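You operate a simulated robot arm through the tools that you are given. There is no shell and no other tool.

Carry out the task below with a simulated robot arm. There is one attempt and no reset: what you move stays moved.

Task
Reset the strapper's coil brake and feed, leaving its green lamp lit.
Fine: power off, open the door, brake the coil to take up the slack, free it, shut the door, power on, press feed; leave it on. Where these are worked on the way, their far stop is far enough and under half their travel is too little: strapper door.

The check looks at the end state, three seconds after you hand in, the way a careful person would. Anything else that was tipped, shoved, dropped, spilled or broken makes it a failure.

Robot
A 7-joint arm with a four-finger gripper, fixed in place. Base frame: the origin is on the floor under the middle of its stand, x ahead of it, y to its left, z up; the work surface is at about z = 760. Readings come in mm, degrees, newtons and seconds.
It reaches about 1223 mm from its shoulder. Its first joint turns from -69.0 to 172.0 degrees. Payload 3.67 kg.
The TCP is the grasp point between the finger pads, 28 mm short of the fingertips. In the tool frame z runs along the fingers and y along their closing line. The gripper opens to 112 mm; its body begins 73 mm behind the TCP.
Orientation is that of the tool frame in the base frame, as a unit quaternion [x, y, z, w]. With the fingers straight down and closing along the base's y, the tool's x points along the base's -x, its y along +y and its z along -z.

Tools
- The arm moves only by the tool jog_arm. Its argument "targets" is a list of rows, each a list of 7 numbers: the turn, a rotation vector about the base's x, y, z in degrees, then the shift along the base's x, y, z in mm, then the finger opening in mm, from 0 to 112. In form: [[ax, ay, az, dx, dy, dz, gripper], ...]. A call has 1 to 20 rows; each row shifts and turns the commanded pose from where the row before left it. Rows are played at 5 a second. More than 50 mm and 8.6 degrees between two rows, or a gripper value outside its range, and nothing of the call is played. Where a pose cannot be reached the arm comes as near as it can. A force on the tool above 40 N (or 10 N above the force at the start of the call, whichever is more), or a blocked arm, ends the call early, and 0.2 s more pass. Each finger travels about 102.5 mm/s and halts on what it meets, pressing with about 34 N; the grip force reading is that of the motor and also rises with nothing between the fingers. The clock runs only during rows and for 0.2 s after the last one: add rows that do not move to give the fingers time. It gives the time, the measured TCP pose, the force on the tool (base axes), the opening and the grip force at its end, in the units of the frame above (readings bear some noise), with the torque about the TCP (base axes, N m) and any sound that the robot's microphone picked up.
- Cameras (640 x 400 px; columns grow to the right, rows downward): "scene" is fixed at [218, -651.8, 1187.4]; the picture's right is [0.20, -0.98, 0.00], its down [-0.51, -0.10, -0.86] and it looks along [0.84, 0.17, -0.52] (base axes); focal length 275 px, centre (320, 200). "wrist" rides on the gripper at [60, -18, -104] in the tool frame; the picture's right is [0.29, 0.96, 0.00], its down [-0.80, 0.24, -0.55] and it looks along [-0.53, 0.16, 0.83] (tool axes); focal length 234 px, centre (320, 200). There is no depth. A picture from a camera that has moved, and an enlarged one, comes with that camera's place and axes in the base frame and with its lens.
- get_image(camera): a new picture of that camera. No time passes.
- move_column(by): slides the trunk up (or, below 0, down) by that many mm; the arm rides with it, the base frame stays. It gives what a move gives, with no picture.
- enlarge(camera, box): a new picture of the part [left, top, right, bottom] of that camera's present view, enlarged. No time passes.
- sign_off(): hands the job in; it is judged then, once.

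Places have to be worked out from the pictures, the camera data and where the tool is seen. Open the gripper and draw the arm clear of the work before you hand the job in, unless the task says otherwise.

The tools are called after "Call:" by a JSON object that holds its "name" and its "arguments". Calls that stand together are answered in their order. jog_arm: Moves the arm, as the interface text tells. Its arguments: {"type":"object","properties":{"targets":{"type":"array","items":{"type":"array","items":{"type":"number"}}}},"required":["targets"]} The other tools are called the same way: move_column (by) moves the trunk up or down; get_image (camera) takes a picture; enlarge (camera, box) takes an enlarged picture of a part of a camera's view; sign_off () hands the job in.

At the start:

```text
t: 0.0
position: [858.3, -198.5, 1036.0]
orientation: [-0.001, 1.0, 0.0, 0.0]
force: [0.2, 0.7, -0.2]
torque: [0.0, 0.0, 0.03]
opening: 112.2
gripper_force: 0.1
trunk travel left (down, up): [-575.0, 265.0]
```

scene: 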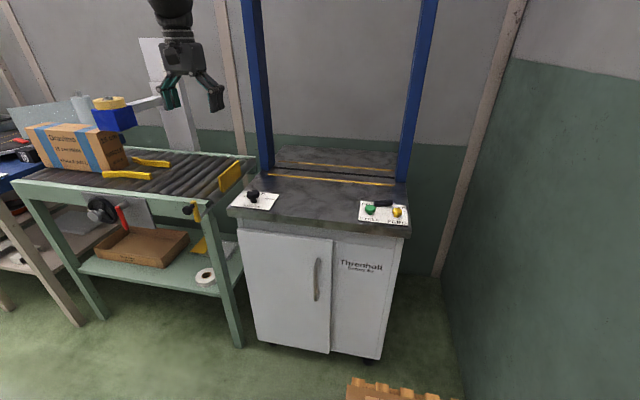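
wrist: 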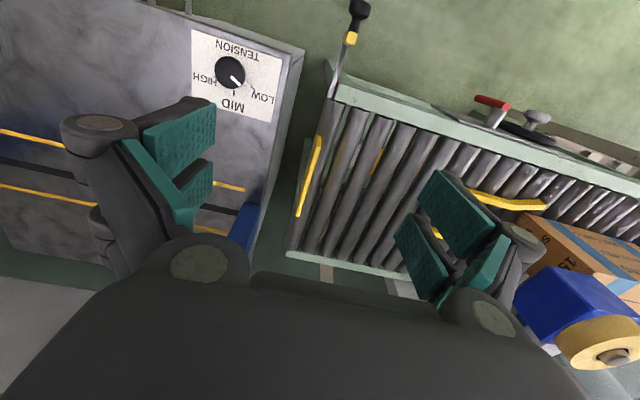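

The scene shows a strapping machine with a door and handle, a tension dial on the left and a panel with a green and a yellow control on the right. I'll enlarge these to identify the controls.

Call:
{"name": "enlarge", "arguments": {"camera": "scene", "box": [340, 180, 430, 240]}}

Call:
{"name": "enlarge", "arguments": {"camera": "scene", "box": [220, 170, 420, 370]}}

Call:
{"name": "enlarge", "arguments": {"camera": "scene", "box": [220, 170, 310, 230]}}

Call:
{"name": "enlarge", "arguments": {"camera": "scene", "box": [0, 60, 260, 320]}}

```text
6.67 times, centred on (385, 210) of scene
camera zoom: at [218.0, -651.8, 1187.4], right [0.2, -0.98, 0.0], down [-0.51, -0.1, -0.86], along [0.84, 0.17, -0.52], focal length 1832 px, centre (-113, 133)
```

zoom: 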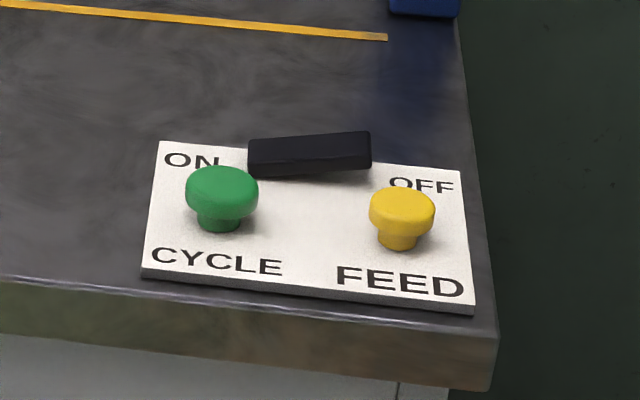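

```text
2.00 times, centred on (320, 270) of scene
camera zoom: at [218.0, -651.8, 1187.4], right [0.2, -0.98, 0.0], down [-0.51, -0.1, -0.86], along [0.84, 0.17, -0.52], focal length 550 px, centre (320, 60)
```

zoom: 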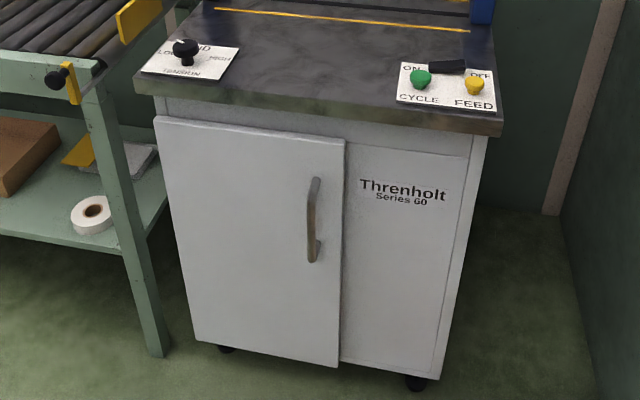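

```text
6.67 times, centred on (265, 200) of scene
camera zoom: at [218.0, -651.8, 1187.4], right [0.2, -0.98, 0.0], down [-0.51, -0.1, -0.86], along [0.84, 0.17, -0.52], focal length 1832 px, centre (687, 200)
```

zoom: 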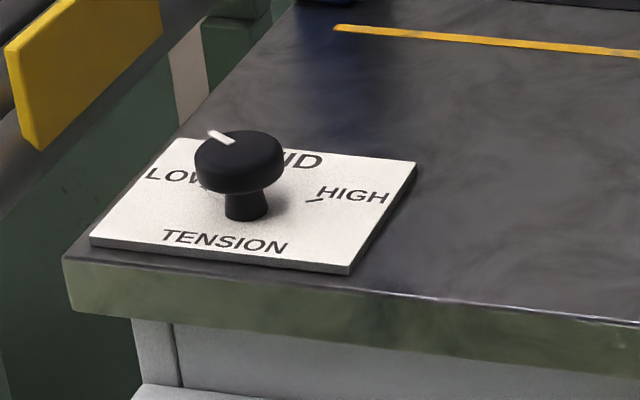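

```text
1.54 times, centred on (130, 190) of scene
camera zoom: at [218.0, -651.8, 1187.4], right [0.2, -0.98, 0.0], down [-0.51, -0.1, -0.86], along [0.84, 0.17, -0.52], focal length 423 px, centre (612, 215)
```

zoom: 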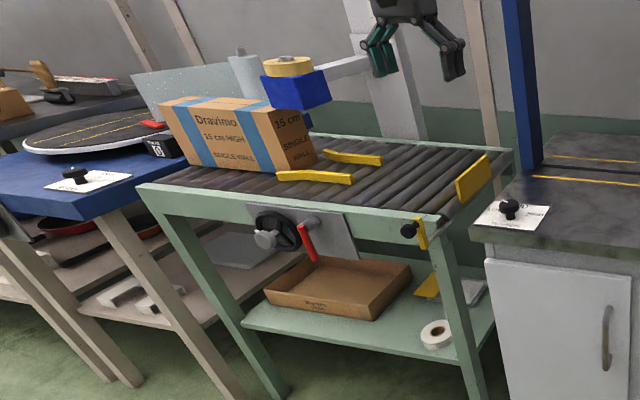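

The strapper's top front edge is at about x≈800 with y from -270 to -767. The right panel (ON/OFF bar, CYCLE, FEED) is near (880,-660,760), and the door handle near (780,-525,545). I'll move the arm over toward the right panel at the same height to look down at it.

Call:
{"name": "jog_arm", "arguments": {"targets": [[0, 0, 0, -10, -45, 0, 112], [0, 0, 0, -10, -45, 0, 112], [0, 0, 0, -10, -45, 0, 112], [0, 0, 0, -10, -45, 0, 112], [0, 0, 0, -10, -45, 0, 112], [0, 0, 0, -10, -45, 0, 112], [0, 0, 0, -10, -45, 0, 112], [0, 0, 0, -10, -45, 0, 112]]}}

Call:
{"name": "get_image", "arguments": {"camera": "wrist"}}

Call:
{"name": "get_image", "arguments": {"camera": "scene"}}

```text
t: 1.8
position: [780.0, -559.8, 1038.1]
orientation: [0.0, 1.0, 0.001, -0.001]
force: [-0.9, -0.7, 0.1]
torque: [0.01, 0.0, 0.0]
opening: 112.0
gripper_force: 0.0
trunk travel left (down, up): [-575.0, 265.0]
```

```text
taken
camera wrist: at [719.3, -577.3, 1142.8], right [-0.29, 0.96, 0.0], down [0.8, 0.24, 0.55], along [0.53, 0.16, -0.83], focal length 234 px, centre (320, 200)
```

wrist: 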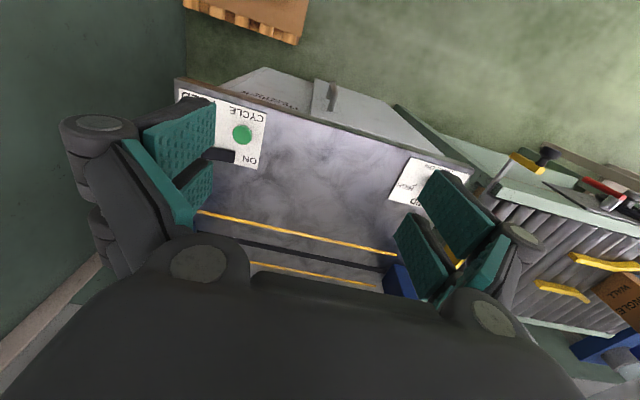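

```text
taken
```

scene: 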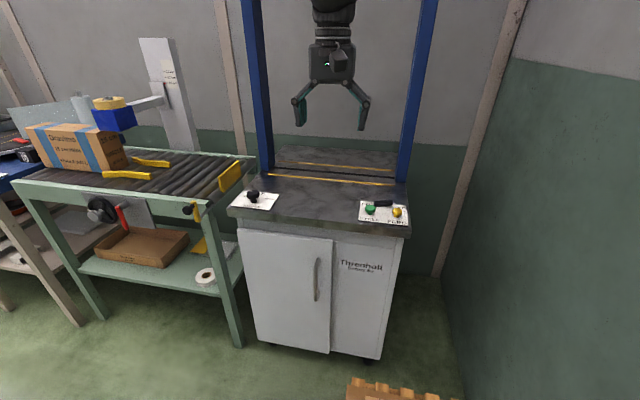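

The panel is partly hidden by the finger. I'll shift another 120 mm toward -y so it appears between the fingers.

Call:
{"name": "jog_arm", "arguments": {"targets": [[0, 0, 0, 0, -40, 0, 112], [0, 0, 0, 0, -40, 0, 112], [0, 0, 0, 0, -40, 0, 112]]}}

Call:
{"name": "get_image", "arguments": {"camera": "wrist"}}

```text
t: 2.6
position: [778.8, -683.3, 1034.2]
orientation: [0.0, 1.0, 0.002, 0.0]
force: [-0.2, -0.1, -0.5]
torque: [0.08, 0.04, -0.01]
opening: 111.8
gripper_force: 0.1
trunk travel left (down, up): [-575.0, 265.0]
```

```text
taken
camera wrist: at [718.2, -700.5, 1139.2], right [-0.29, 0.96, 0.0], down [0.8, 0.24, 0.55], along [0.53, 0.16, -0.83], focal length 234 px, centre (320, 200)
```

wrist: 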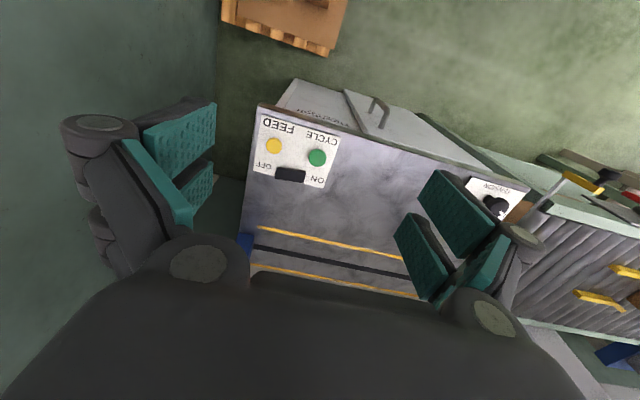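

Call:
{"name": "enlarge", "arguments": {"camera": "wrist", "box": [240, 90, 350, 200]}}

```text
3.64 times, centred on (295, 145) of wrist
camera zoom: at [718.2, -700.5, 1139.2], right [-0.29, 0.96, 0.0], down [0.8, 0.24, 0.55], along [0.53, 0.16, -0.83], focal length 852 px, centre (411, 400)
```

zoom: 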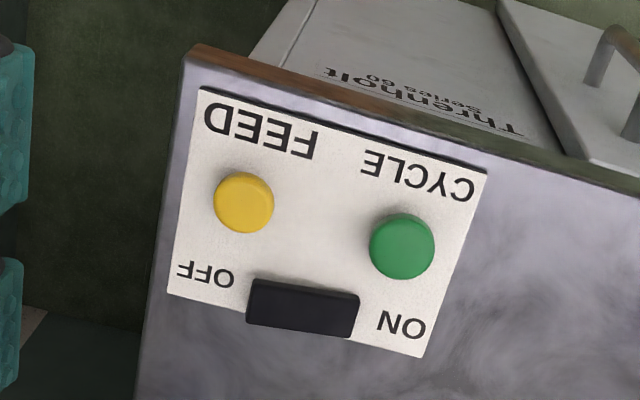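

The black bar is a rocker: its OFF end (about (915,-716)) is higher at z≈775 and its ON end is down, so power is currently on. The yellow FEED button is at about (869,-732), top z≈777. I'll close the fingers and go above the OFF end.

Call:
{"name": "jog_arm", "arguments": {"targets": [[0, 0, 0, 30, -10, -20, 60], [0, 0, 0, 40, -10, -30, 20], [0, 0, 0, 40, -10, -30, 0], [0, 0, 0, 35, -7, -30, 0], [0, 0, 0, 0, 0, 0, 0], [0, 0, 0, 0, 0, 0, 0]]}}

Call:
{"name": "get_image", "arguments": {"camera": "scene"}}

Call:
{"name": "get_image", "arguments": {"camera": "wrist"}}

```text
refused: row 2 steps farther than a row can; nothing moved
```

```text
taken
```

scene: 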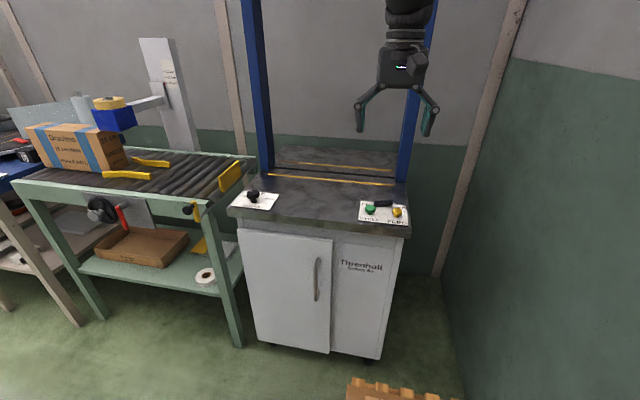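

```text
taken
camera wrist: at [718.2, -700.5, 1139.2], right [-0.29, 0.96, 0.0], down [0.8, 0.24, 0.55], along [0.53, 0.16, -0.83], focal length 234 px, centre (320, 200)
```

wrist: 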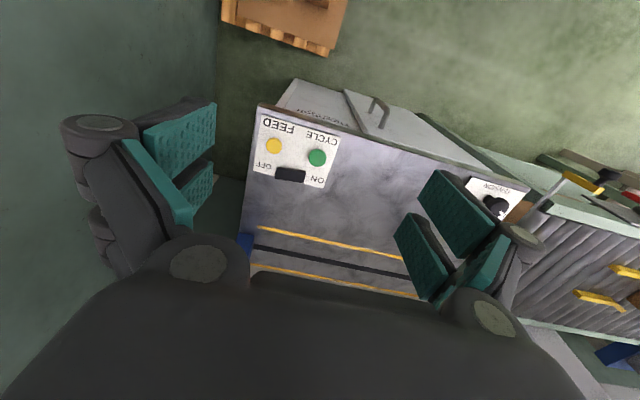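

Row 2 exceeded 50 mm combined; I'll repeat with smaller steps while closing the fingers.

Call:
{"name": "jog_arm", "arguments": {"targets": [[0, 0, 0, 25, -7, -25, 60], [0, 0, 0, 25, -7, -25, 20], [0, 0, 0, 25, -7, -25, 0], [0, 0, 0, 25, -6, -25, 0], [0, 0, 0, 25, -6, -20, 0], [0, 0, 0, 20, 0, 0, 0], [0, 0, 0, 0, 0, 0, 0]]}}

Call:
{"name": "get_image", "arguments": {"camera": "scene"}}

Call:
{"name": "get_image", "arguments": {"camera": "wrist"}}

```text
t: 4.2
position: [922.7, -711.0, 914.0]
orientation: [0.0, 1.0, 0.001, 0.0]
force: [-0.6, -0.4, -0.3]
torque: [-0.01, 0.0, -0.01]
opening: 0.0
gripper_force: 33.6
trunk travel left (down, up): [-575.0, 265.0]
```

```text
taken
```

scene: 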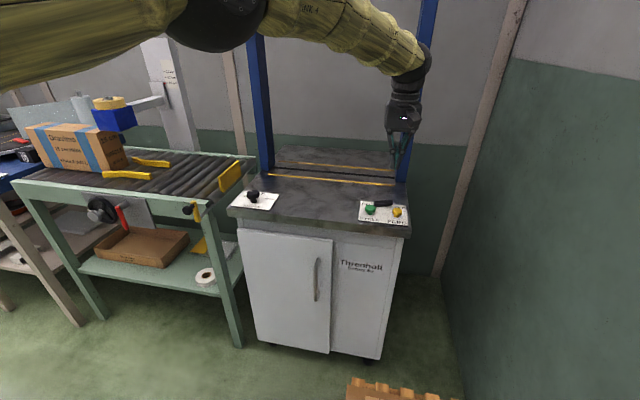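

```text
taken
camera wrist: at [862.2, -728.0, 1019.4], right [-0.29, 0.96, 0.0], down [0.8, 0.24, 0.55], along [0.53, 0.16, -0.83], focal length 234 px, centre (320, 200)
```

wrist: 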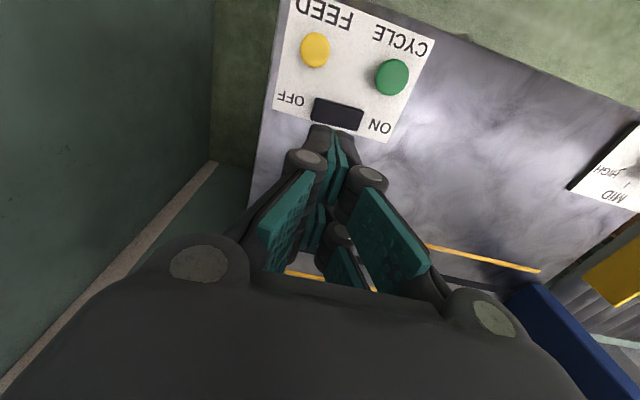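

Call:
{"name": "enlarge", "arguments": {"camera": "scene", "box": [350, 80, 450, 240]}}

Call:
{"name": "enlarge", "arguments": {"camera": "wrist", "box": [240, 70, 420, 290]}}

```text
2.50 times, centred on (400, 160) of scene
camera zoom: at [218.0, -651.8, 1187.4], right [0.2, -0.98, 0.0], down [-0.51, -0.1, -0.86], along [0.84, 0.17, -0.52], focal length 687 px, centre (120, 300)
```

zoom: 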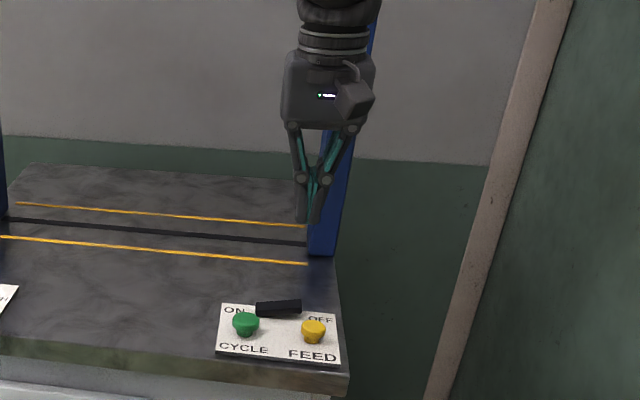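

```text
1.82 times, centred on (330, 180) of wrist
camera zoom: at [862.2, -728.0, 1019.4], right [-0.29, 0.96, 0.0], down [0.8, 0.24, 0.55], along [0.53, 0.16, -0.83], focal length 426 px, centre (302, 236)
```

zoom: 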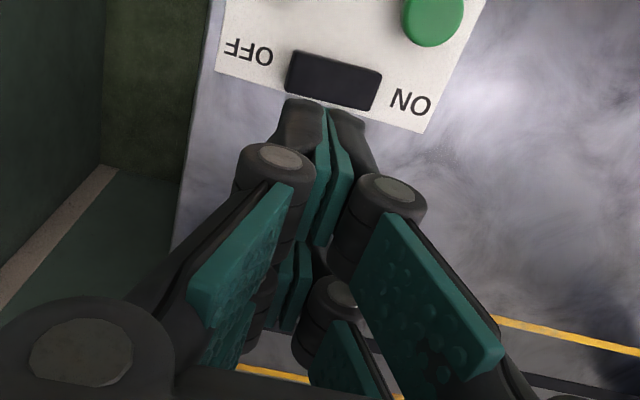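

The fingers straight down can reach here. The front finger pair tips are about 15–20 mm on the -x side of the TCP, so I'll set TCP to x≈929, y≈-718 and lower to just above the rocker's OFF end.

Call:
{"name": "jog_arm", "arguments": {"targets": [[0, 0, 0, 6, -7, -20, 0], [0, 0, 0, 0, 0, -40, 0], [0, 0, 0, 0, 0, -34, 0], [0, 0, 0, 0, 0, 0, 0]]}}

Call:
{"name": "enlarge", "arguments": {"camera": "scene", "box": [340, 120, 440, 240]}}

Call:
{"name": "enlarge", "arguments": {"camera": "wrist", "box": [240, 0, 420, 220]}}

```text
t: 5.2
position: [930.1, -718.4, 820.5]
orientation: [-0.001, 1.0, 0.0, 0.0]
force: [0.2, -0.8, 0.6]
torque: [0.02, -0.01, -0.02]
opening: 0.1
gripper_force: 33.8
trunk travel left (down, up): [-575.0, 265.0]
```

```text
3.33 times, centred on (390, 180) of scene
camera zoom: at [218.0, -651.8, 1187.4], right [0.2, -0.98, 0.0], down [-0.51, -0.1, -0.86], along [0.84, 0.17, -0.52], focal length 916 px, centre (87, 267)
```

zoom: 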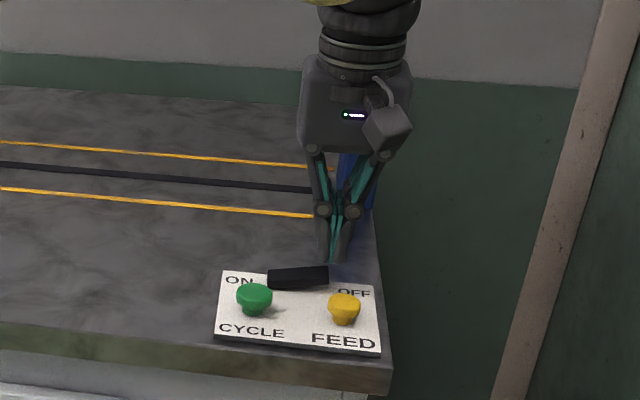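

```text
1.82 times, centred on (330, 110) of wrist
camera zoom: at [871.4, -736.1, 926.3], right [-0.29, 0.96, 0.0], down [0.8, 0.24, 0.55], along [0.53, 0.16, -0.83], focal length 426 px, centre (302, 364)
```

zoom: 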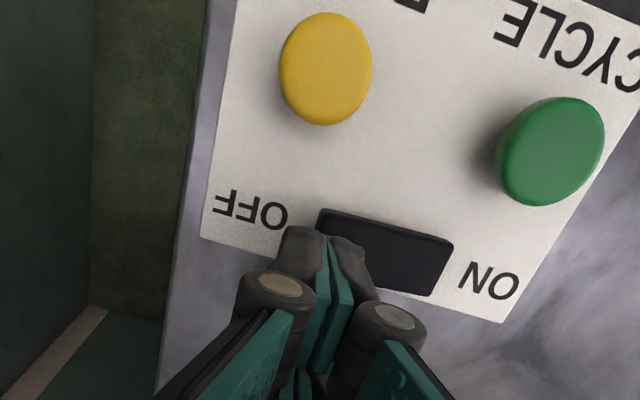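

The tips sit right above the rocker's OFF end (rocker x≈904–924, y≈-720…-665). I'll press down in small steps.

Call:
{"name": "jog_arm", "arguments": {"targets": [[0, 0, 0, -3, 3, -8, 0], [0, 0, 0, 0, 0, -5, 0], [0, 0, 0, 0, 0, -3, 0], [0, 0, 0, 0, 0, -3, 0], [0, 0, 0, 0, 0, -3, 0], [0, 0, 0, 0, 0, 0, 0]]}}

Call:
{"name": "enlarge", "arguments": {"camera": "scene", "box": [340, 120, 440, 240]}}

Call:
{"name": "enlarge", "arguments": {"camera": "wrist", "box": [240, 0, 420, 220]}}

```text
t: 6.6
position: [927.4, -715.8, 802.4]
orientation: [0.0, 1.0, 0.0, 0.002]
force: [-3.1, -2.7, 17.7]
torque: [0.05, 0.33, 0.11]
opening: 0.0
gripper_force: 33.9
trunk travel left (down, up): [-575.0, 265.0]
```

```text
3.33 times, centred on (390, 180) of scene
camera zoom: at [218.0, -651.8, 1187.4], right [0.2, -0.98, 0.0], down [-0.51, -0.1, -0.86], along [0.84, 0.17, -0.52], focal length 916 px, centre (87, 267)
```

zoom: 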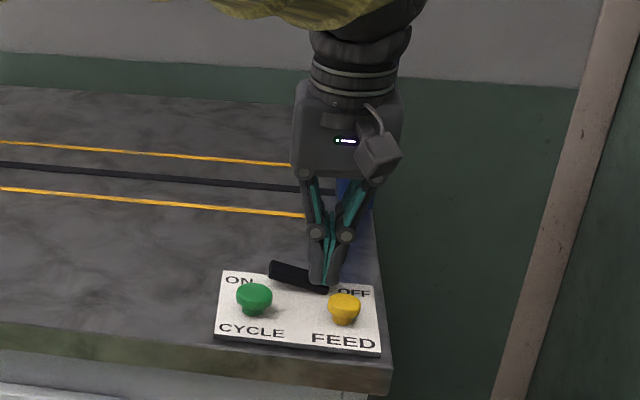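

```text
1.82 times, centred on (330, 110) of wrist
camera zoom: at [866.5, -732.6, 906.9], right [-0.29, 0.96, 0.0], down [0.8, 0.24, 0.56], along [0.53, 0.16, -0.83], focal length 426 px, centre (302, 364)
```

zoom: 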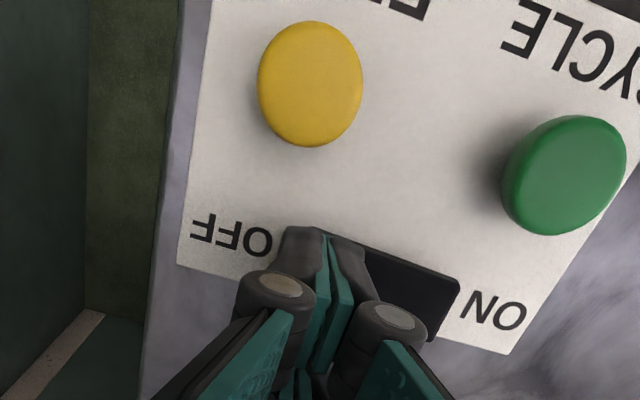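

The rocker's ON end has risen, with 17.7 N on the tool. I'll press a touch more to be sure, then lift off and check that it stays.

Call:
{"name": "jog_arm", "arguments": {"targets": [[0, 0, 0, 0, 0, -2, 0], [0, 0, 0, 0, 0, 0, 0], [0, 0, 0, 0, 0, 20, 0], [0, 0, 0, 0, 0, 30, 0], [0, 0, 0, 0, 0, 40, 0]]}}

Call:
{"name": "enlarge", "arguments": {"camera": "scene", "box": [340, 180, 430, 240]}}

Call:
{"name": "get_image", "arguments": {"camera": "wrist"}}

```text
t: 7.8
position: [923.1, -716.4, 886.3]
orientation: [0.0, 1.0, 0.0, 0.0]
force: [-1.4, -0.3, 0.9]
torque: [-0.03, -0.02, -0.02]
opening: 0.1
gripper_force: 33.7
trunk travel left (down, up): [-575.0, 265.0]
```

```text
6.67 times, centred on (385, 210) of scene
camera zoom: at [218.0, -651.8, 1187.4], right [0.2, -0.98, 0.0], down [-0.51, -0.1, -0.86], along [0.84, 0.17, -0.52], focal length 1832 px, centre (-113, 133)
```

zoom: 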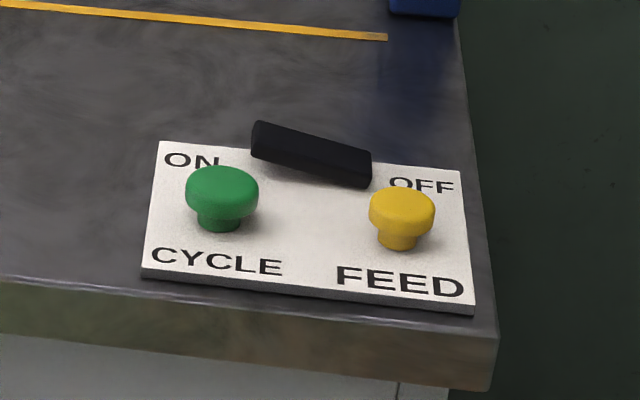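

```text
taken
camera wrist: at [863.1, -733.6, 991.5], right [-0.29, 0.96, 0.0], down [0.8, 0.24, 0.55], along [0.53, 0.16, -0.83], focal length 234 px, centre (320, 200)
```

wrist: 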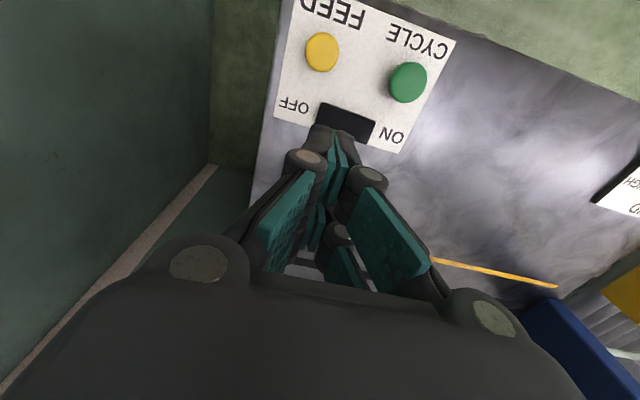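

The rocker now stays at OFF (ON end up, OFF end down). Next is the door: I'll retract back toward x≈620, y≈-560 before turning the gripper to point forward.

Call:
{"name": "jog_arm", "arguments": {"targets": [[0, 0, 0, -38, 19.5, 10, 0], [0, 0, 0, -38, 19.5, 10, 0], [0, 0, 0, -38, 19.5, 10, 0], [0, 0, 0, -38, 19.5, 10, 0], [0, 0, 0, -38, 19.5, 10, 0], [0, 0, 0, -38, 19.5, 10, 0], [0, 0, 0, -38, 19.5, 10, 0], [0, 0, 0, -38, 19.5, 10, 0]]}}

Call:
{"name": "get_image", "arguments": {"camera": "scene"}}

Call:
{"name": "get_image", "arguments": {"camera": "wrist"}}

```text
t: 9.6
position: [622.4, -560.7, 968.7]
orientation: [0.0, 1.0, 0.0, 0.001]
force: [-0.3, -0.1, -0.2]
torque: [-0.04, -0.05, 0.01]
opening: 0.0
gripper_force: 33.9
trunk travel left (down, up): [-575.0, 265.0]
```

```text
taken
```

scene: 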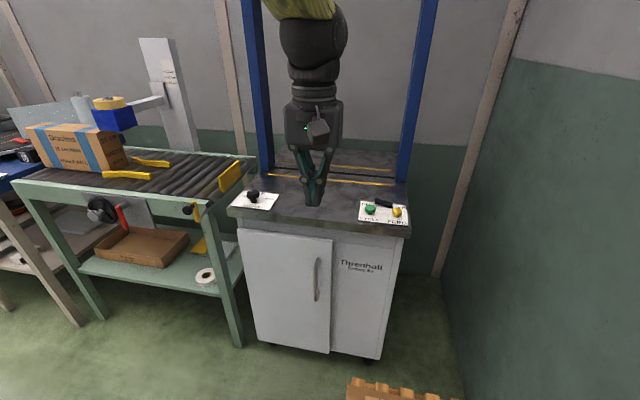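

```text
taken
camera wrist: at [561.6, -577.5, 1073.1], right [-0.29, 0.96, 0.0], down [0.8, 0.24, 0.56], along [0.53, 0.16, -0.83], focal length 234 px, centre (320, 200)
```

wrist: 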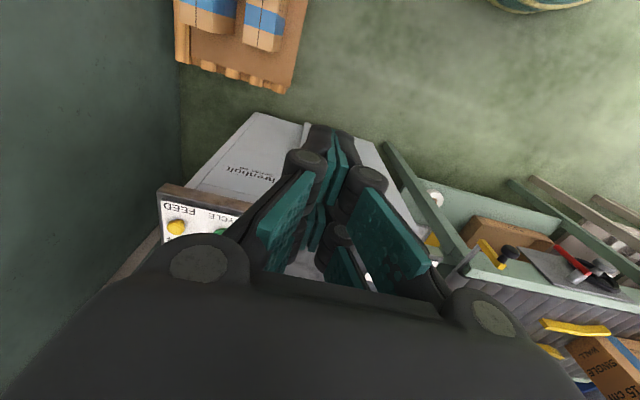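

Now I'll turn the gripper from down to pointing forward (+x), keeping the TCP in place and opening the fingers.

Call:
{"name": "jog_arm", "arguments": {"targets": [[0, -8.2, 0, 0, 0, 0, 20], [0, -8.2, 0, 0, 0, 0, 40], [0, -8.2, 0, 0, 0, 0, 60], [0, -8.2, 0, 0, 0, 0, 80], [0, -8.2, 0, 0, 0, 0, 80], [0, -8.2, 0, 0, 0, 0, 80], [0, -8.2, 0, 0, 0, 0, 80], [0, -8.2, 0, 0, 0, 0, 80], [0, -8.2, 0, 0, 0, 0, 80], [0, -8.2, 0, 0, 0, 0, 80], [0, -8, 0, 0, 0, 0, 80], [0, 0, 0, 0, 0, 0, 80]]}}

Call:
{"name": "get_image", "arguments": {"camera": "scene"}}

Call:
{"name": "get_image", "arguments": {"camera": "wrist"}}

```text
t: 12.2
position: [621.4, -560.1, 967.9]
orientation: [0.0, 0.707, 0.0, 0.707]
force: [0.1, 0.4, 0.4]
torque: [0.0, 0.01, 0.02]
opening: 80.0
gripper_force: 0.1
trunk travel left (down, up): [-575.0, 265.0]
```

```text
taken
```

scene: 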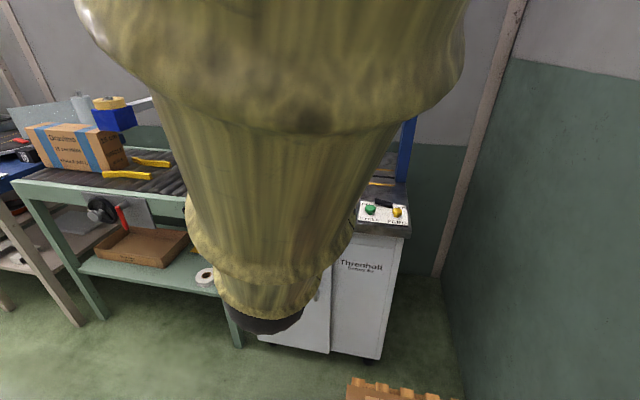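

```text
taken
camera wrist: at [517.4, -576.5, 908.7], right [0.0, 0.96, -0.29], down [-0.56, 0.24, 0.8], along [0.83, 0.16, 0.53], focal length 234 px, centre (320, 200)
```

wrist: 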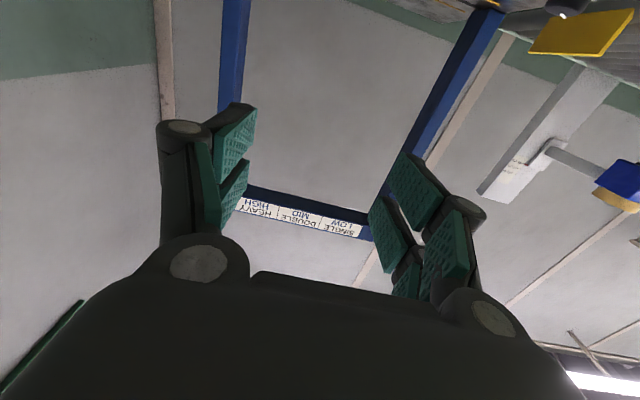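

The arch shows only a tension chart and no lamp. Now I'll lower the trunk so the gripper comes to handle height (z≈545).

Call:
{"name": "move_column", "arguments": {"by": -423}}

Call:
{"name": "get_image", "arguments": {"camera": "scene"}}

Call:
{"name": "get_image", "arguments": {"camera": "wrist"}}

```text
refused: -423 is not a number from -400 to 400
```

```text
taken
```

scene: 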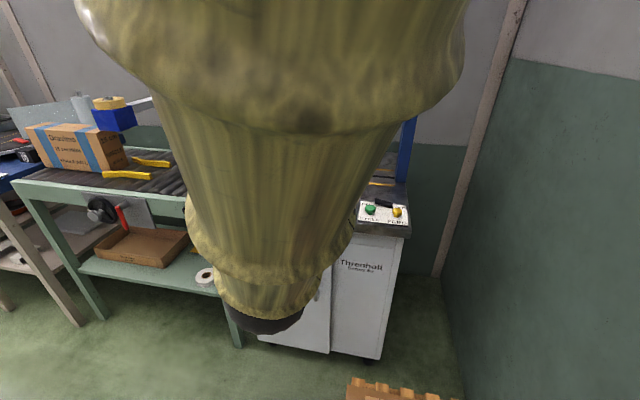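

```text
taken
camera wrist: at [517.4, -576.5, 908.7], right [0.0, 0.96, -0.29], down [-0.56, 0.24, 0.8], along [0.83, 0.16, 0.53], focal length 234 px, centre (320, 200)
```

wrist: 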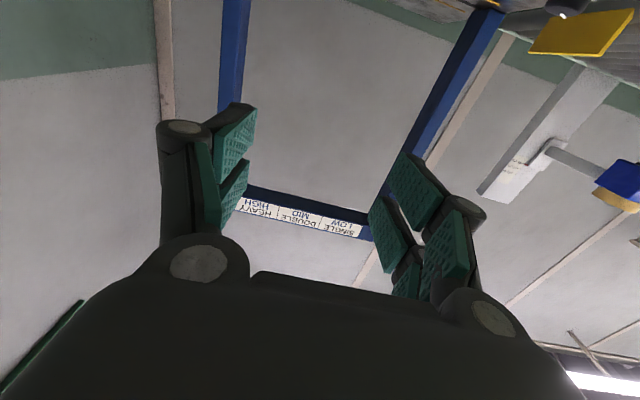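

The trunk moves at most 400 mm a time, so I'll lower by 400.

Call:
{"name": "move_column", "arguments": {"by": -400}}

Call:
{"name": "get_image", "arguments": {"camera": "scene"}}

Call:
{"name": "get_image", "arguments": {"camera": "wrist"}}

```text
t: 16.0
position: [621.2, -559.1, 567.5]
orientation: [-0.001, 0.707, 0.0, 0.707]
force: [0.0, 0.5, -0.5]
torque: [-0.02, -0.02, 0.01]
opening: 79.7
gripper_force: 0.0
trunk travel left (down, up): [-175.0, 665.0]
```

```text
taken
```

scene: 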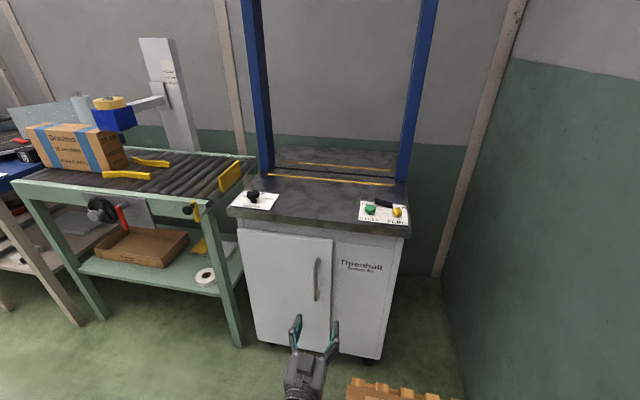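

```text
taken
camera wrist: at [517.5, -576.6, 508.6], right [0.0, 0.96, -0.29], down [-0.55, 0.24, 0.8], along [0.83, 0.16, 0.53], focal length 234 px, centre (320, 200)
```

wrist: 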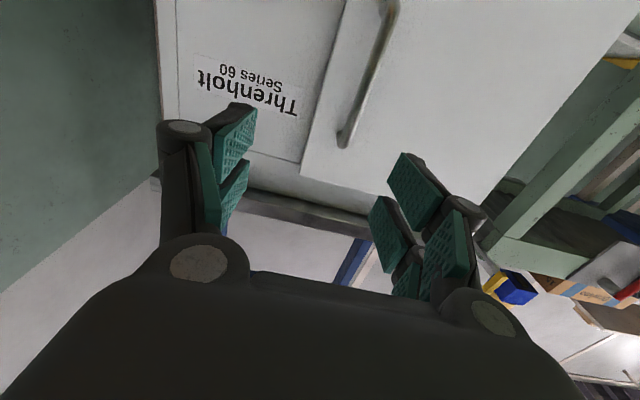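

The handle bar is visible: combining both cameras puts it near x≈800–810, y≈-519, z from about 435 to 598. I'll move up to x≈735 aligned with it and re-check.

Call:
{"name": "jog_arm", "arguments": {"targets": [[0, 0, 0, 28, 10, -13, 80], [0, 0, 0, 28, 10, -13, 80], [0, 0, 0, 28, 10, -13, 80], [0, 0, 0, 28, 10, -13, 80], [0, 0, 0, 0, 0, 0, 80]]}}

Call:
{"name": "enlarge", "arguments": {"camera": "scene", "box": [220, 210, 420, 390]}}

Call:
{"name": "get_image", "arguments": {"camera": "wrist"}}

```text
t: 17.2
position: [731.4, -518.7, 515.6]
orientation: [-0.001, 0.707, 0.001, 0.707]
force: [0.2, 0.3, -0.1]
torque: [0.02, 0.02, -0.01]
opening: 80.1
gripper_force: 0.1
trunk travel left (down, up): [-175.0, 665.0]
```

```text
2.22 times, centred on (320, 300) of scene
camera zoom: at [218.0, -651.8, 1187.4], right [0.2, -0.98, 0.0], down [-0.51, -0.1, -0.86], along [0.84, 0.17, -0.52], focal length 611 px, centre (320, -22)
```

zoom: 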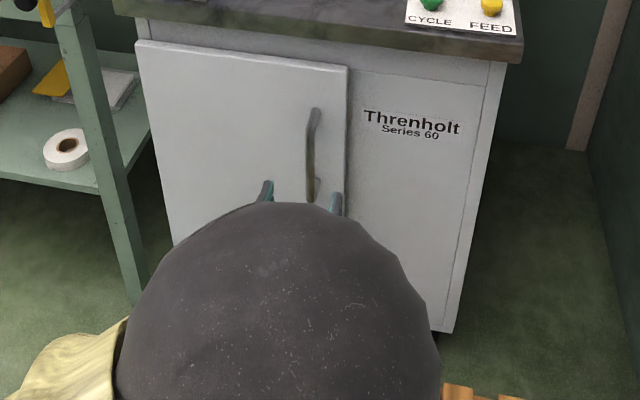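

```text
taken
camera wrist: at [627.9, -536.5, 456.1], right [0.0, 0.96, -0.29], down [-0.55, 0.24, 0.8], along [0.83, 0.16, 0.53], focal length 234 px, centre (320, 200)
```

wrist: 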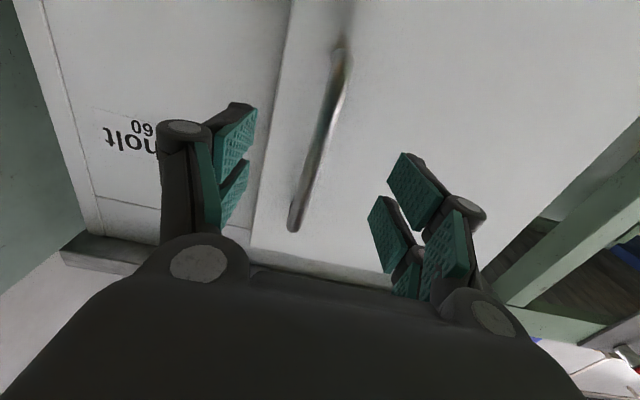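

The bar lies between the fingers at y≈-520. I'll go forward about 64 mm and close on it.

Call:
{"name": "jog_arm", "arguments": {"targets": [[0, 0, 0, 25, -1, 0, 80], [0, 0, 0, 20, 0, 0, 80], [0, 0, 0, 19, 0, 0, 80], [0, 0, 0, 0, 0, 0, 80]]}}

Call:
{"name": "get_image", "arguments": {"camera": "wrist"}}

```text
t: 18.2
position: [795.8, -519.0, 514.7]
orientation: [0.0, 0.707, 0.0, 0.707]
force: [-0.5, 0.0, 1.0]
torque: [-0.02, 0.01, 0.01]
opening: 80.0
gripper_force: 0.0
trunk travel left (down, up): [-175.0, 665.0]
```

```text
taken
camera wrist: at [692.9, -537.6, 455.8], right [0.0, 0.96, -0.29], down [-0.55, 0.24, 0.8], along [0.83, 0.16, 0.53], focal length 234 px, centre (320, 200)
```

wrist: 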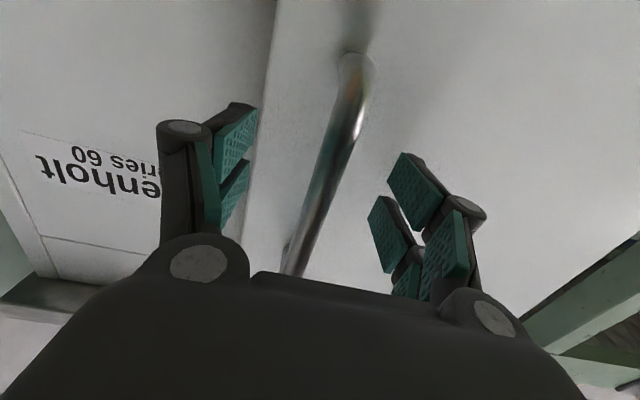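

The bar sits between the open pads near the TCP with no contact. Closing on it now.

Call:
{"name": "jog_arm", "arguments": {"targets": [[0, 0, 0, 0, 0, 0, 40], [0, 0, 0, 0, 0, 0, 10], [0, 0, 0, 0, 0, 0, 10], [0, 0, 0, 0, 0, 0, 10], [0, 0, 0, 0, 0, 0, 10]]}}

Call:
{"name": "get_image", "arguments": {"camera": "wrist"}}

```text
t: 19.4
position: [795.9, -519.3, 514.6]
orientation: [0.001, 0.707, -0.001, 0.707]
force: [0.6, 2.6, -0.7]
torque: [-0.15, -0.03, -0.01]
opening: 12.5
gripper_force: 44.9
trunk travel left (down, up): [-175.0, 665.0]
```

```text
taken
camera wrist: at [692.7, -537.4, 455.8], right [0.0, 0.96, -0.29], down [-0.55, 0.24, 0.8], along [0.83, 0.16, 0.53], focal length 234 px, centre (320, 200)
```

wrist: 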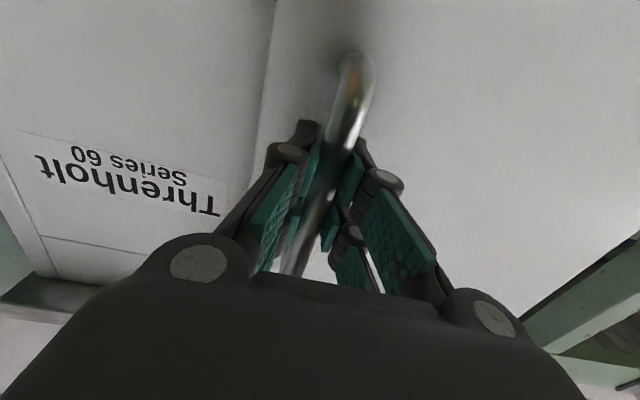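

The handle is gripped (12.5 mm opening). The hinge is at about (835,-266), so I'll pull along the arc, turning the gripper with the door, starting with about 15°.

Call:
{"name": "jog_arm", "arguments": {"targets": [[0, 0, 0, -6, 0, 0, 5], [0, 0, -5, -15.9, 4.4, 0, 5], [0, 0, -5, -21.4, 6.3, 0, 5], [0, 0, -5, -20.8, 8.1, 0, 5], [0, 0, 0, 0, 0, 0, 5]]}}

Call:
{"name": "get_image", "arguments": {"camera": "wrist"}}

Call:
{"name": "get_image", "arguments": {"camera": "scene"}}

```text
t: 20.6
position: [732.5, -501.1, 514.4]
orientation: [0.093, 0.7, -0.093, 0.701]
force: [-2.5, -6.0, 10.3]
torque: [0.02, 0.34, -0.07]
opening: 12.4
gripper_force: 44.9
trunk travel left (down, up): [-175.0, 665.0]
```

```text
taken
camera wrist: at [627.4, -490.1, 455.6], right [0.25, 0.92, -0.29], down [-0.47, 0.38, 0.8], along [0.84, -0.06, 0.53], focal length 234 px, centre (320, 200)
```

wrist: 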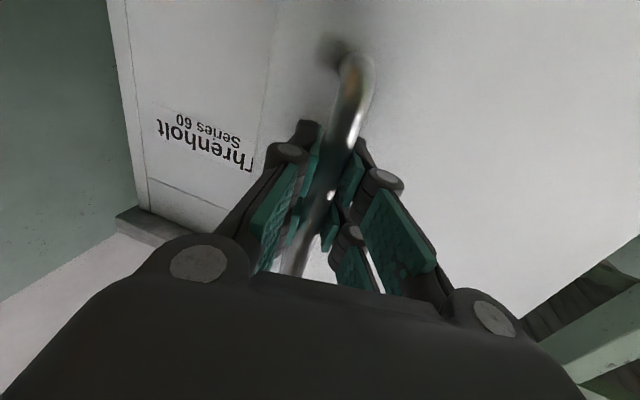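

```text
taken
```

scene: 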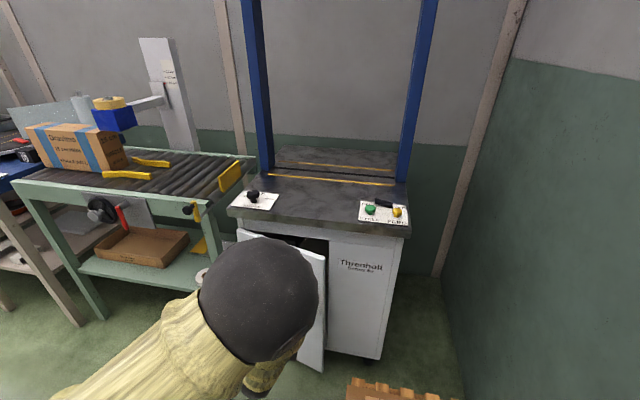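

The door is swinging open with low force. I'll continue along the arc to about 45°.

Call:
{"name": "jog_arm", "arguments": {"targets": [[0, 0, -5, -20, 9.9, 0, 5], [0, 0, -5, -19.1, 11.6, 0, 5], [0, 0, -5, -18, 13.2, 0, 5], [0, 0, -5, -16.8, 14.7, 0, 5], [0, 0, -5, -15.4, 16.1, 0, 5], [0, 0, -5, -14, 17.4, 0, 5], [0, 0, 0, 0, 0, 0, 5]]}}

Call:
{"name": "get_image", "arguments": {"camera": "wrist"}}

Call:
{"name": "get_image", "arguments": {"camera": "scene"}}

```text
t: 22.2
position: [629.4, -417.1, 514.5]
orientation: [0.271, 0.654, -0.271, 0.653]
force: [1.7, 1.0, 2.8]
torque: [0.07, 0.04, 0.12]
opening: 12.4
gripper_force: 45.4
trunk travel left (down, up): [-175.0, 665.0]
```

```text
taken
camera wrist: at [542.9, -355.7, 455.8], right [0.68, 0.68, -0.29], down [-0.22, 0.56, 0.8], along [0.7, -0.48, 0.53], focal length 234 px, centre (320, 200)
```

wrist: 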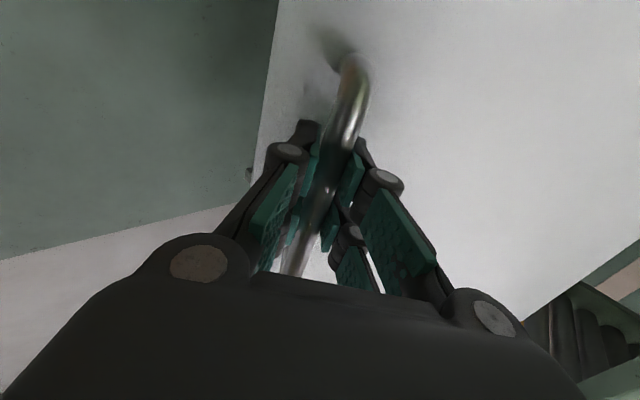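

```text
taken
```

scene: 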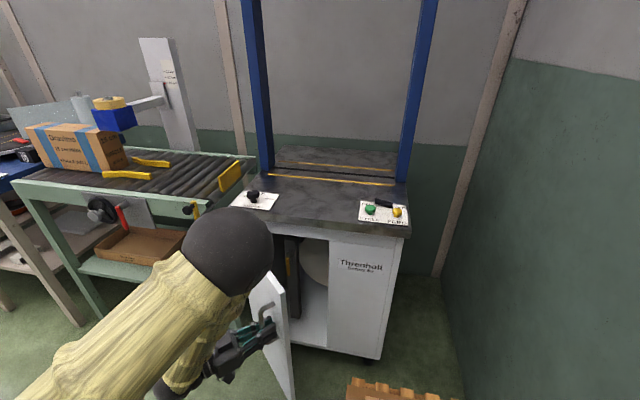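

The door is about 45° open and inside a coil is visible. I'll carry on to about 75°.

Call:
{"name": "jog_arm", "arguments": {"targets": [[0, 0, -5, -12.4, 18.6, 0, 5], [0, 0, -5, -10.7, 19.6, 0, 5], [0, 0, -5, -9, 20.4, 0, 5], [0, 0, -5, -7.2, 21.1, 0, 5], [0, 0, -5, -5.3, 21.7, 0, 5], [0, 0, -5, -3.4, 22.1, 0, 5], [0, 0, 0, 0, 0, 0, 5]]}}

Call:
{"name": "get_image", "arguments": {"camera": "wrist"}}

Call:
{"name": "get_image", "arguments": {"camera": "scene"}}

```text
t: 23.4
position: [585.7, -328.7, 515.1]
orientation: [0.394, 0.589, -0.396, 0.584]
force: [-13.8, -3.8, -7.8]
torque: [-0.32, -1.2, 0.22]
opening: 12.6
gripper_force: 45.4
trunk travel left (down, up): [-175.0, 665.0]
stopped in row 5: the force on the tool passed its limit at 43 N (the readings are from after the stop); the commanded pose is now the measured one
```

```text
taken
camera wrist: at [530.1, -237.8, 456.2], right [0.88, 0.36, -0.29], down [0.02, 0.6, 0.8], along [0.47, -0.71, 0.53], focal length 234 px, centre (320, 200)
```

wrist: 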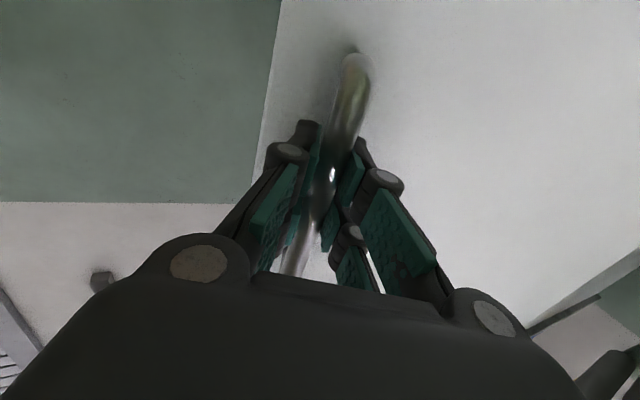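

```text
taken
```

scene: 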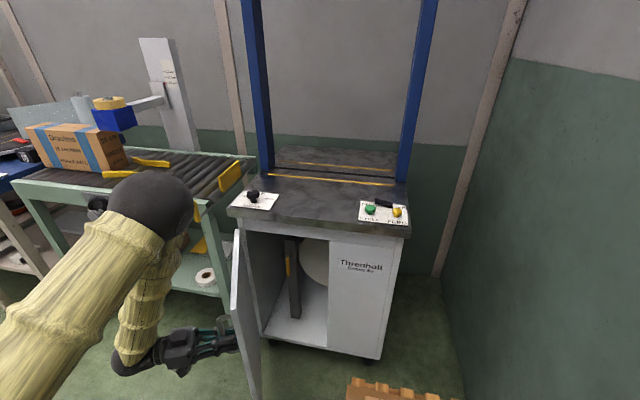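

The call stopped at 43 N with the door about 68° open. I'll relax the grip briefly to release strain, re-grip, and try a few more small steps to see whether it is the door's stop or strain.

Call:
{"name": "jog_arm", "arguments": {"targets": [[0, 0, 0, 0, 0, 0, 30], [0, 0, 0, 0, 0, 0, 30], [0, 0, 0, 0, 0, 0, 30]]}}

Call:
{"name": "get_image", "arguments": {"camera": "wrist"}}

Call:
{"name": "get_image", "arguments": {"camera": "scene"}}

```text
t: 24.2
position: [587.0, -326.7, 515.9]
orientation: [0.393, 0.589, -0.394, 0.586]
force: [0.7, 0.7, 0.2]
torque: [-0.01, 0.02, -0.01]
opening: 30.1
gripper_force: 0.1
trunk travel left (down, up): [-175.0, 665.0]
```

```text
taken
camera wrist: at [530.9, -236.9, 456.7], right [0.88, 0.36, -0.29], down [0.01, 0.6, 0.8], along [0.47, -0.71, 0.53], focal length 234 px, centre (320, 200)
```

wrist: 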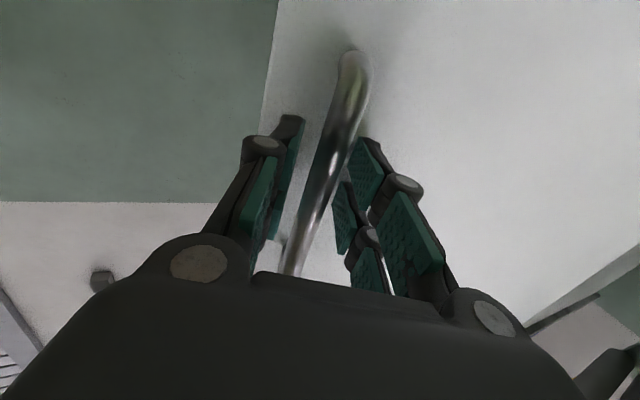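

```text
taken
```

scene: 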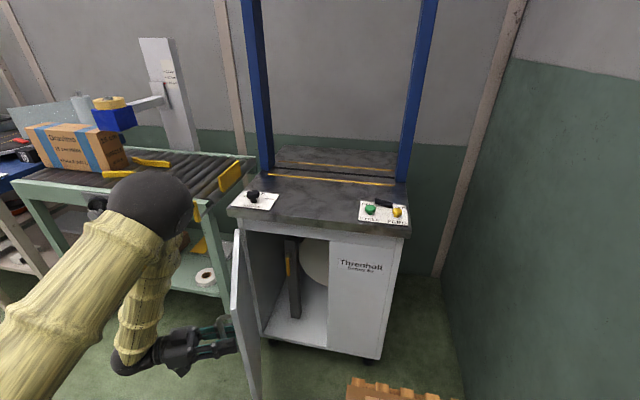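

Call:
{"name": "enlarge", "arguments": {"camera": "scene", "box": [220, 200, 420, 390]}}

Call:
{"name": "enlarge", "arguments": {"camera": "scene", "box": [260, 225, 350, 345]}}

```text
2.11 times, centred on (320, 295) of scene
camera zoom: at [218.0, -651.8, 1187.4], right [0.2, -0.98, 0.0], down [-0.51, -0.1, -0.86], along [0.84, 0.17, -0.52], focal length 579 px, centre (320, 0)
```

zoom: 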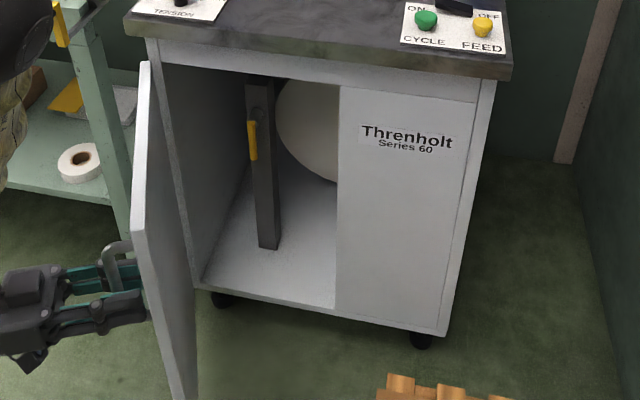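

```text
3.33 times, centred on (305, 285) of scene
camera zoom: at [218.0, -651.8, 1187.4], right [0.2, -0.98, 0.0], down [-0.51, -0.1, -0.86], along [0.84, 0.17, -0.52], focal length 916 px, centre (370, -83)
```

zoom: 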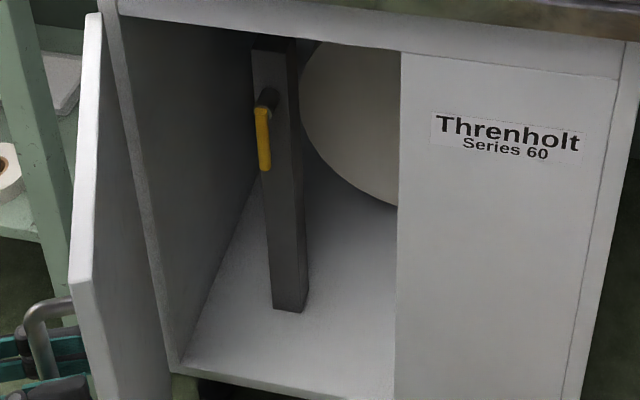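

Inside the cabinet a post stands at about (940,-395) with a black pivot and a yellow lever hanging from z≈510 to 412 near x≈908, y≈-393. The door needs opening further for access, so I'll re-grip and try a few small steps.

Call:
{"name": "jog_arm", "arguments": {"targets": [[0, 0, 0, 0, 0, 0, 5], [0, 0, 0, 0, 0, 0, 5], [0, 0, -3, -3.1, 13, 0, 5], [0, 0, -3, -2.4, 13.2, 0, 5], [0, 0, -3, -1.7, 13.3, 0, 5], [0, 0, 0, 0, 0, 0, 5]]}}

Call:
{"name": "get_image", "arguments": {"camera": "scene"}}

```text
t: 25.8
position: [579.8, -287.2, 515.1]
orientation: [0.438, 0.558, -0.438, 0.552]
force: [-4.6, -0.6, -16.5]
torque: [-0.36, -1.55, 0.09]
opening: 12.7
gripper_force: 44.8
trunk travel left (down, up): [-175.0, 665.0]
stopped in row 6: the force on the tool passed its limit at 41 N (the readings are from after the stop); the commanded pose is now the measured one
```

```text
taken
```

scene: 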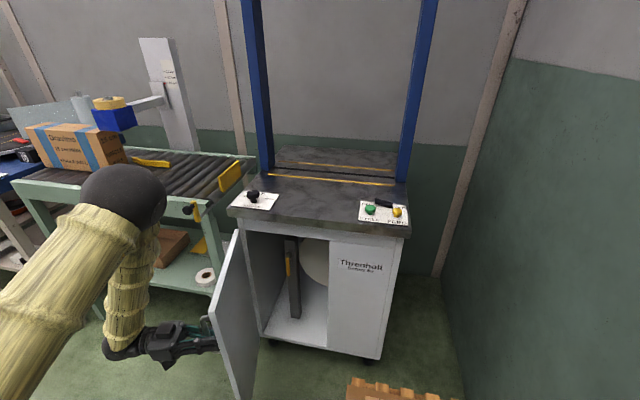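

The door moved to about 77° before strain stopped it again, so it isn't at its stop. I'll relax, re-grip and continue.

Call:
{"name": "jog_arm", "arguments": {"targets": [[0, 0, 0, 0, 0, 0, 30], [0, 0, 0, 0, 0, 0, 30], [0, 0, 0, 0, 0, 0, 5], [0, 0, 0, 0, 0, 0, 5], [0, 0, 0, 0, 0, 0, 5], [0, 0, -3, -1.2, 13.3, 0, 5], [0, 0, -3, -0.5, 13.4, 0, 5], [0, 0, -3, 0.2, 13.4, 0, 5]]}}

Call:
{"name": "get_image", "arguments": {"camera": "scene"}}

Call:
{"name": "get_image", "arguments": {"camera": "wrist"}}

```text
t: 27.6
position: [578.3, -246.6, 516.8]
orientation: [0.481, 0.521, -0.481, 0.516]
force: [4.2, -0.4, 7.4]
torque: [-0.99, -0.99, 0.12]
opening: 12.7
gripper_force: 45.6
trunk travel left (down, up): [-175.0, 665.0]
```

```text
taken
```

scene: 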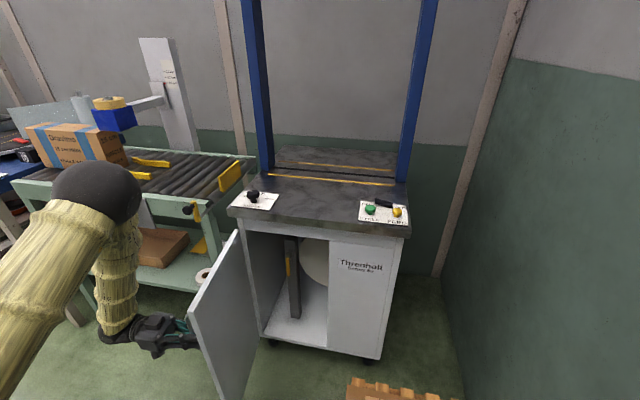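

```text
taken
camera wrist: at [552.3, -144.2, 458.3], right [0.95, 0.07, -0.29], down [0.2, 0.57, 0.8], along [0.23, -0.82, 0.53], focal length 234 px, centre (320, 200)
```

wrist: 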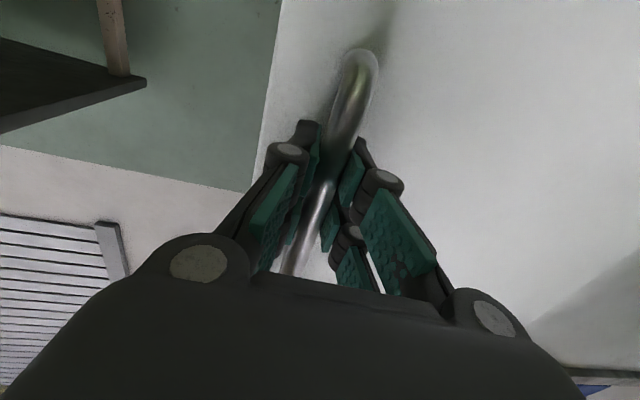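

About 86° now. One more relax/re-grip and a further 9° should clear the opening.

Call:
{"name": "jog_arm", "arguments": {"targets": [[0, 0, 0, 0, 0, 0, 30], [0, 0, 0, 0, 0, 0, 30], [0, 0, 0, 0, 0, 0, 5], [0, 0, 0, 0, 0, 0, 5], [0, 0, 0, 0, 0, 0, 5], [0, 0, -3, 1.1, 13.3, 0, 5], [0, 0, -3, 1.8, 13.3, 0, 5], [0, 0, -3, 2.5, 13.2, 0, 5], [0, 0, -3, 3.2, 13.0, 0, 5]]}}

Call:
{"name": "get_image", "arguments": {"camera": "scene"}}

```text
t: 29.6
position: [587.0, -195.1, 515.7]
orientation: [-0.532, -0.468, 0.532, -0.463]
force: [-7.7, 2.9, -17.3]
torque: [-0.39, -1.41, 0.23]
opening: 12.7
gripper_force: 44.7
trunk travel left (down, up): [-175.0, 665.0]
```

```text
taken
```

scene: 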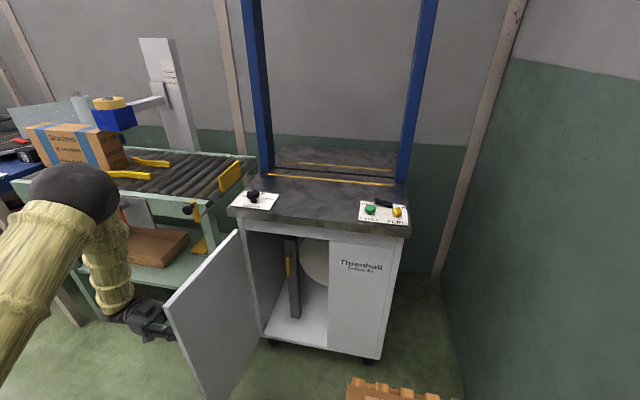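

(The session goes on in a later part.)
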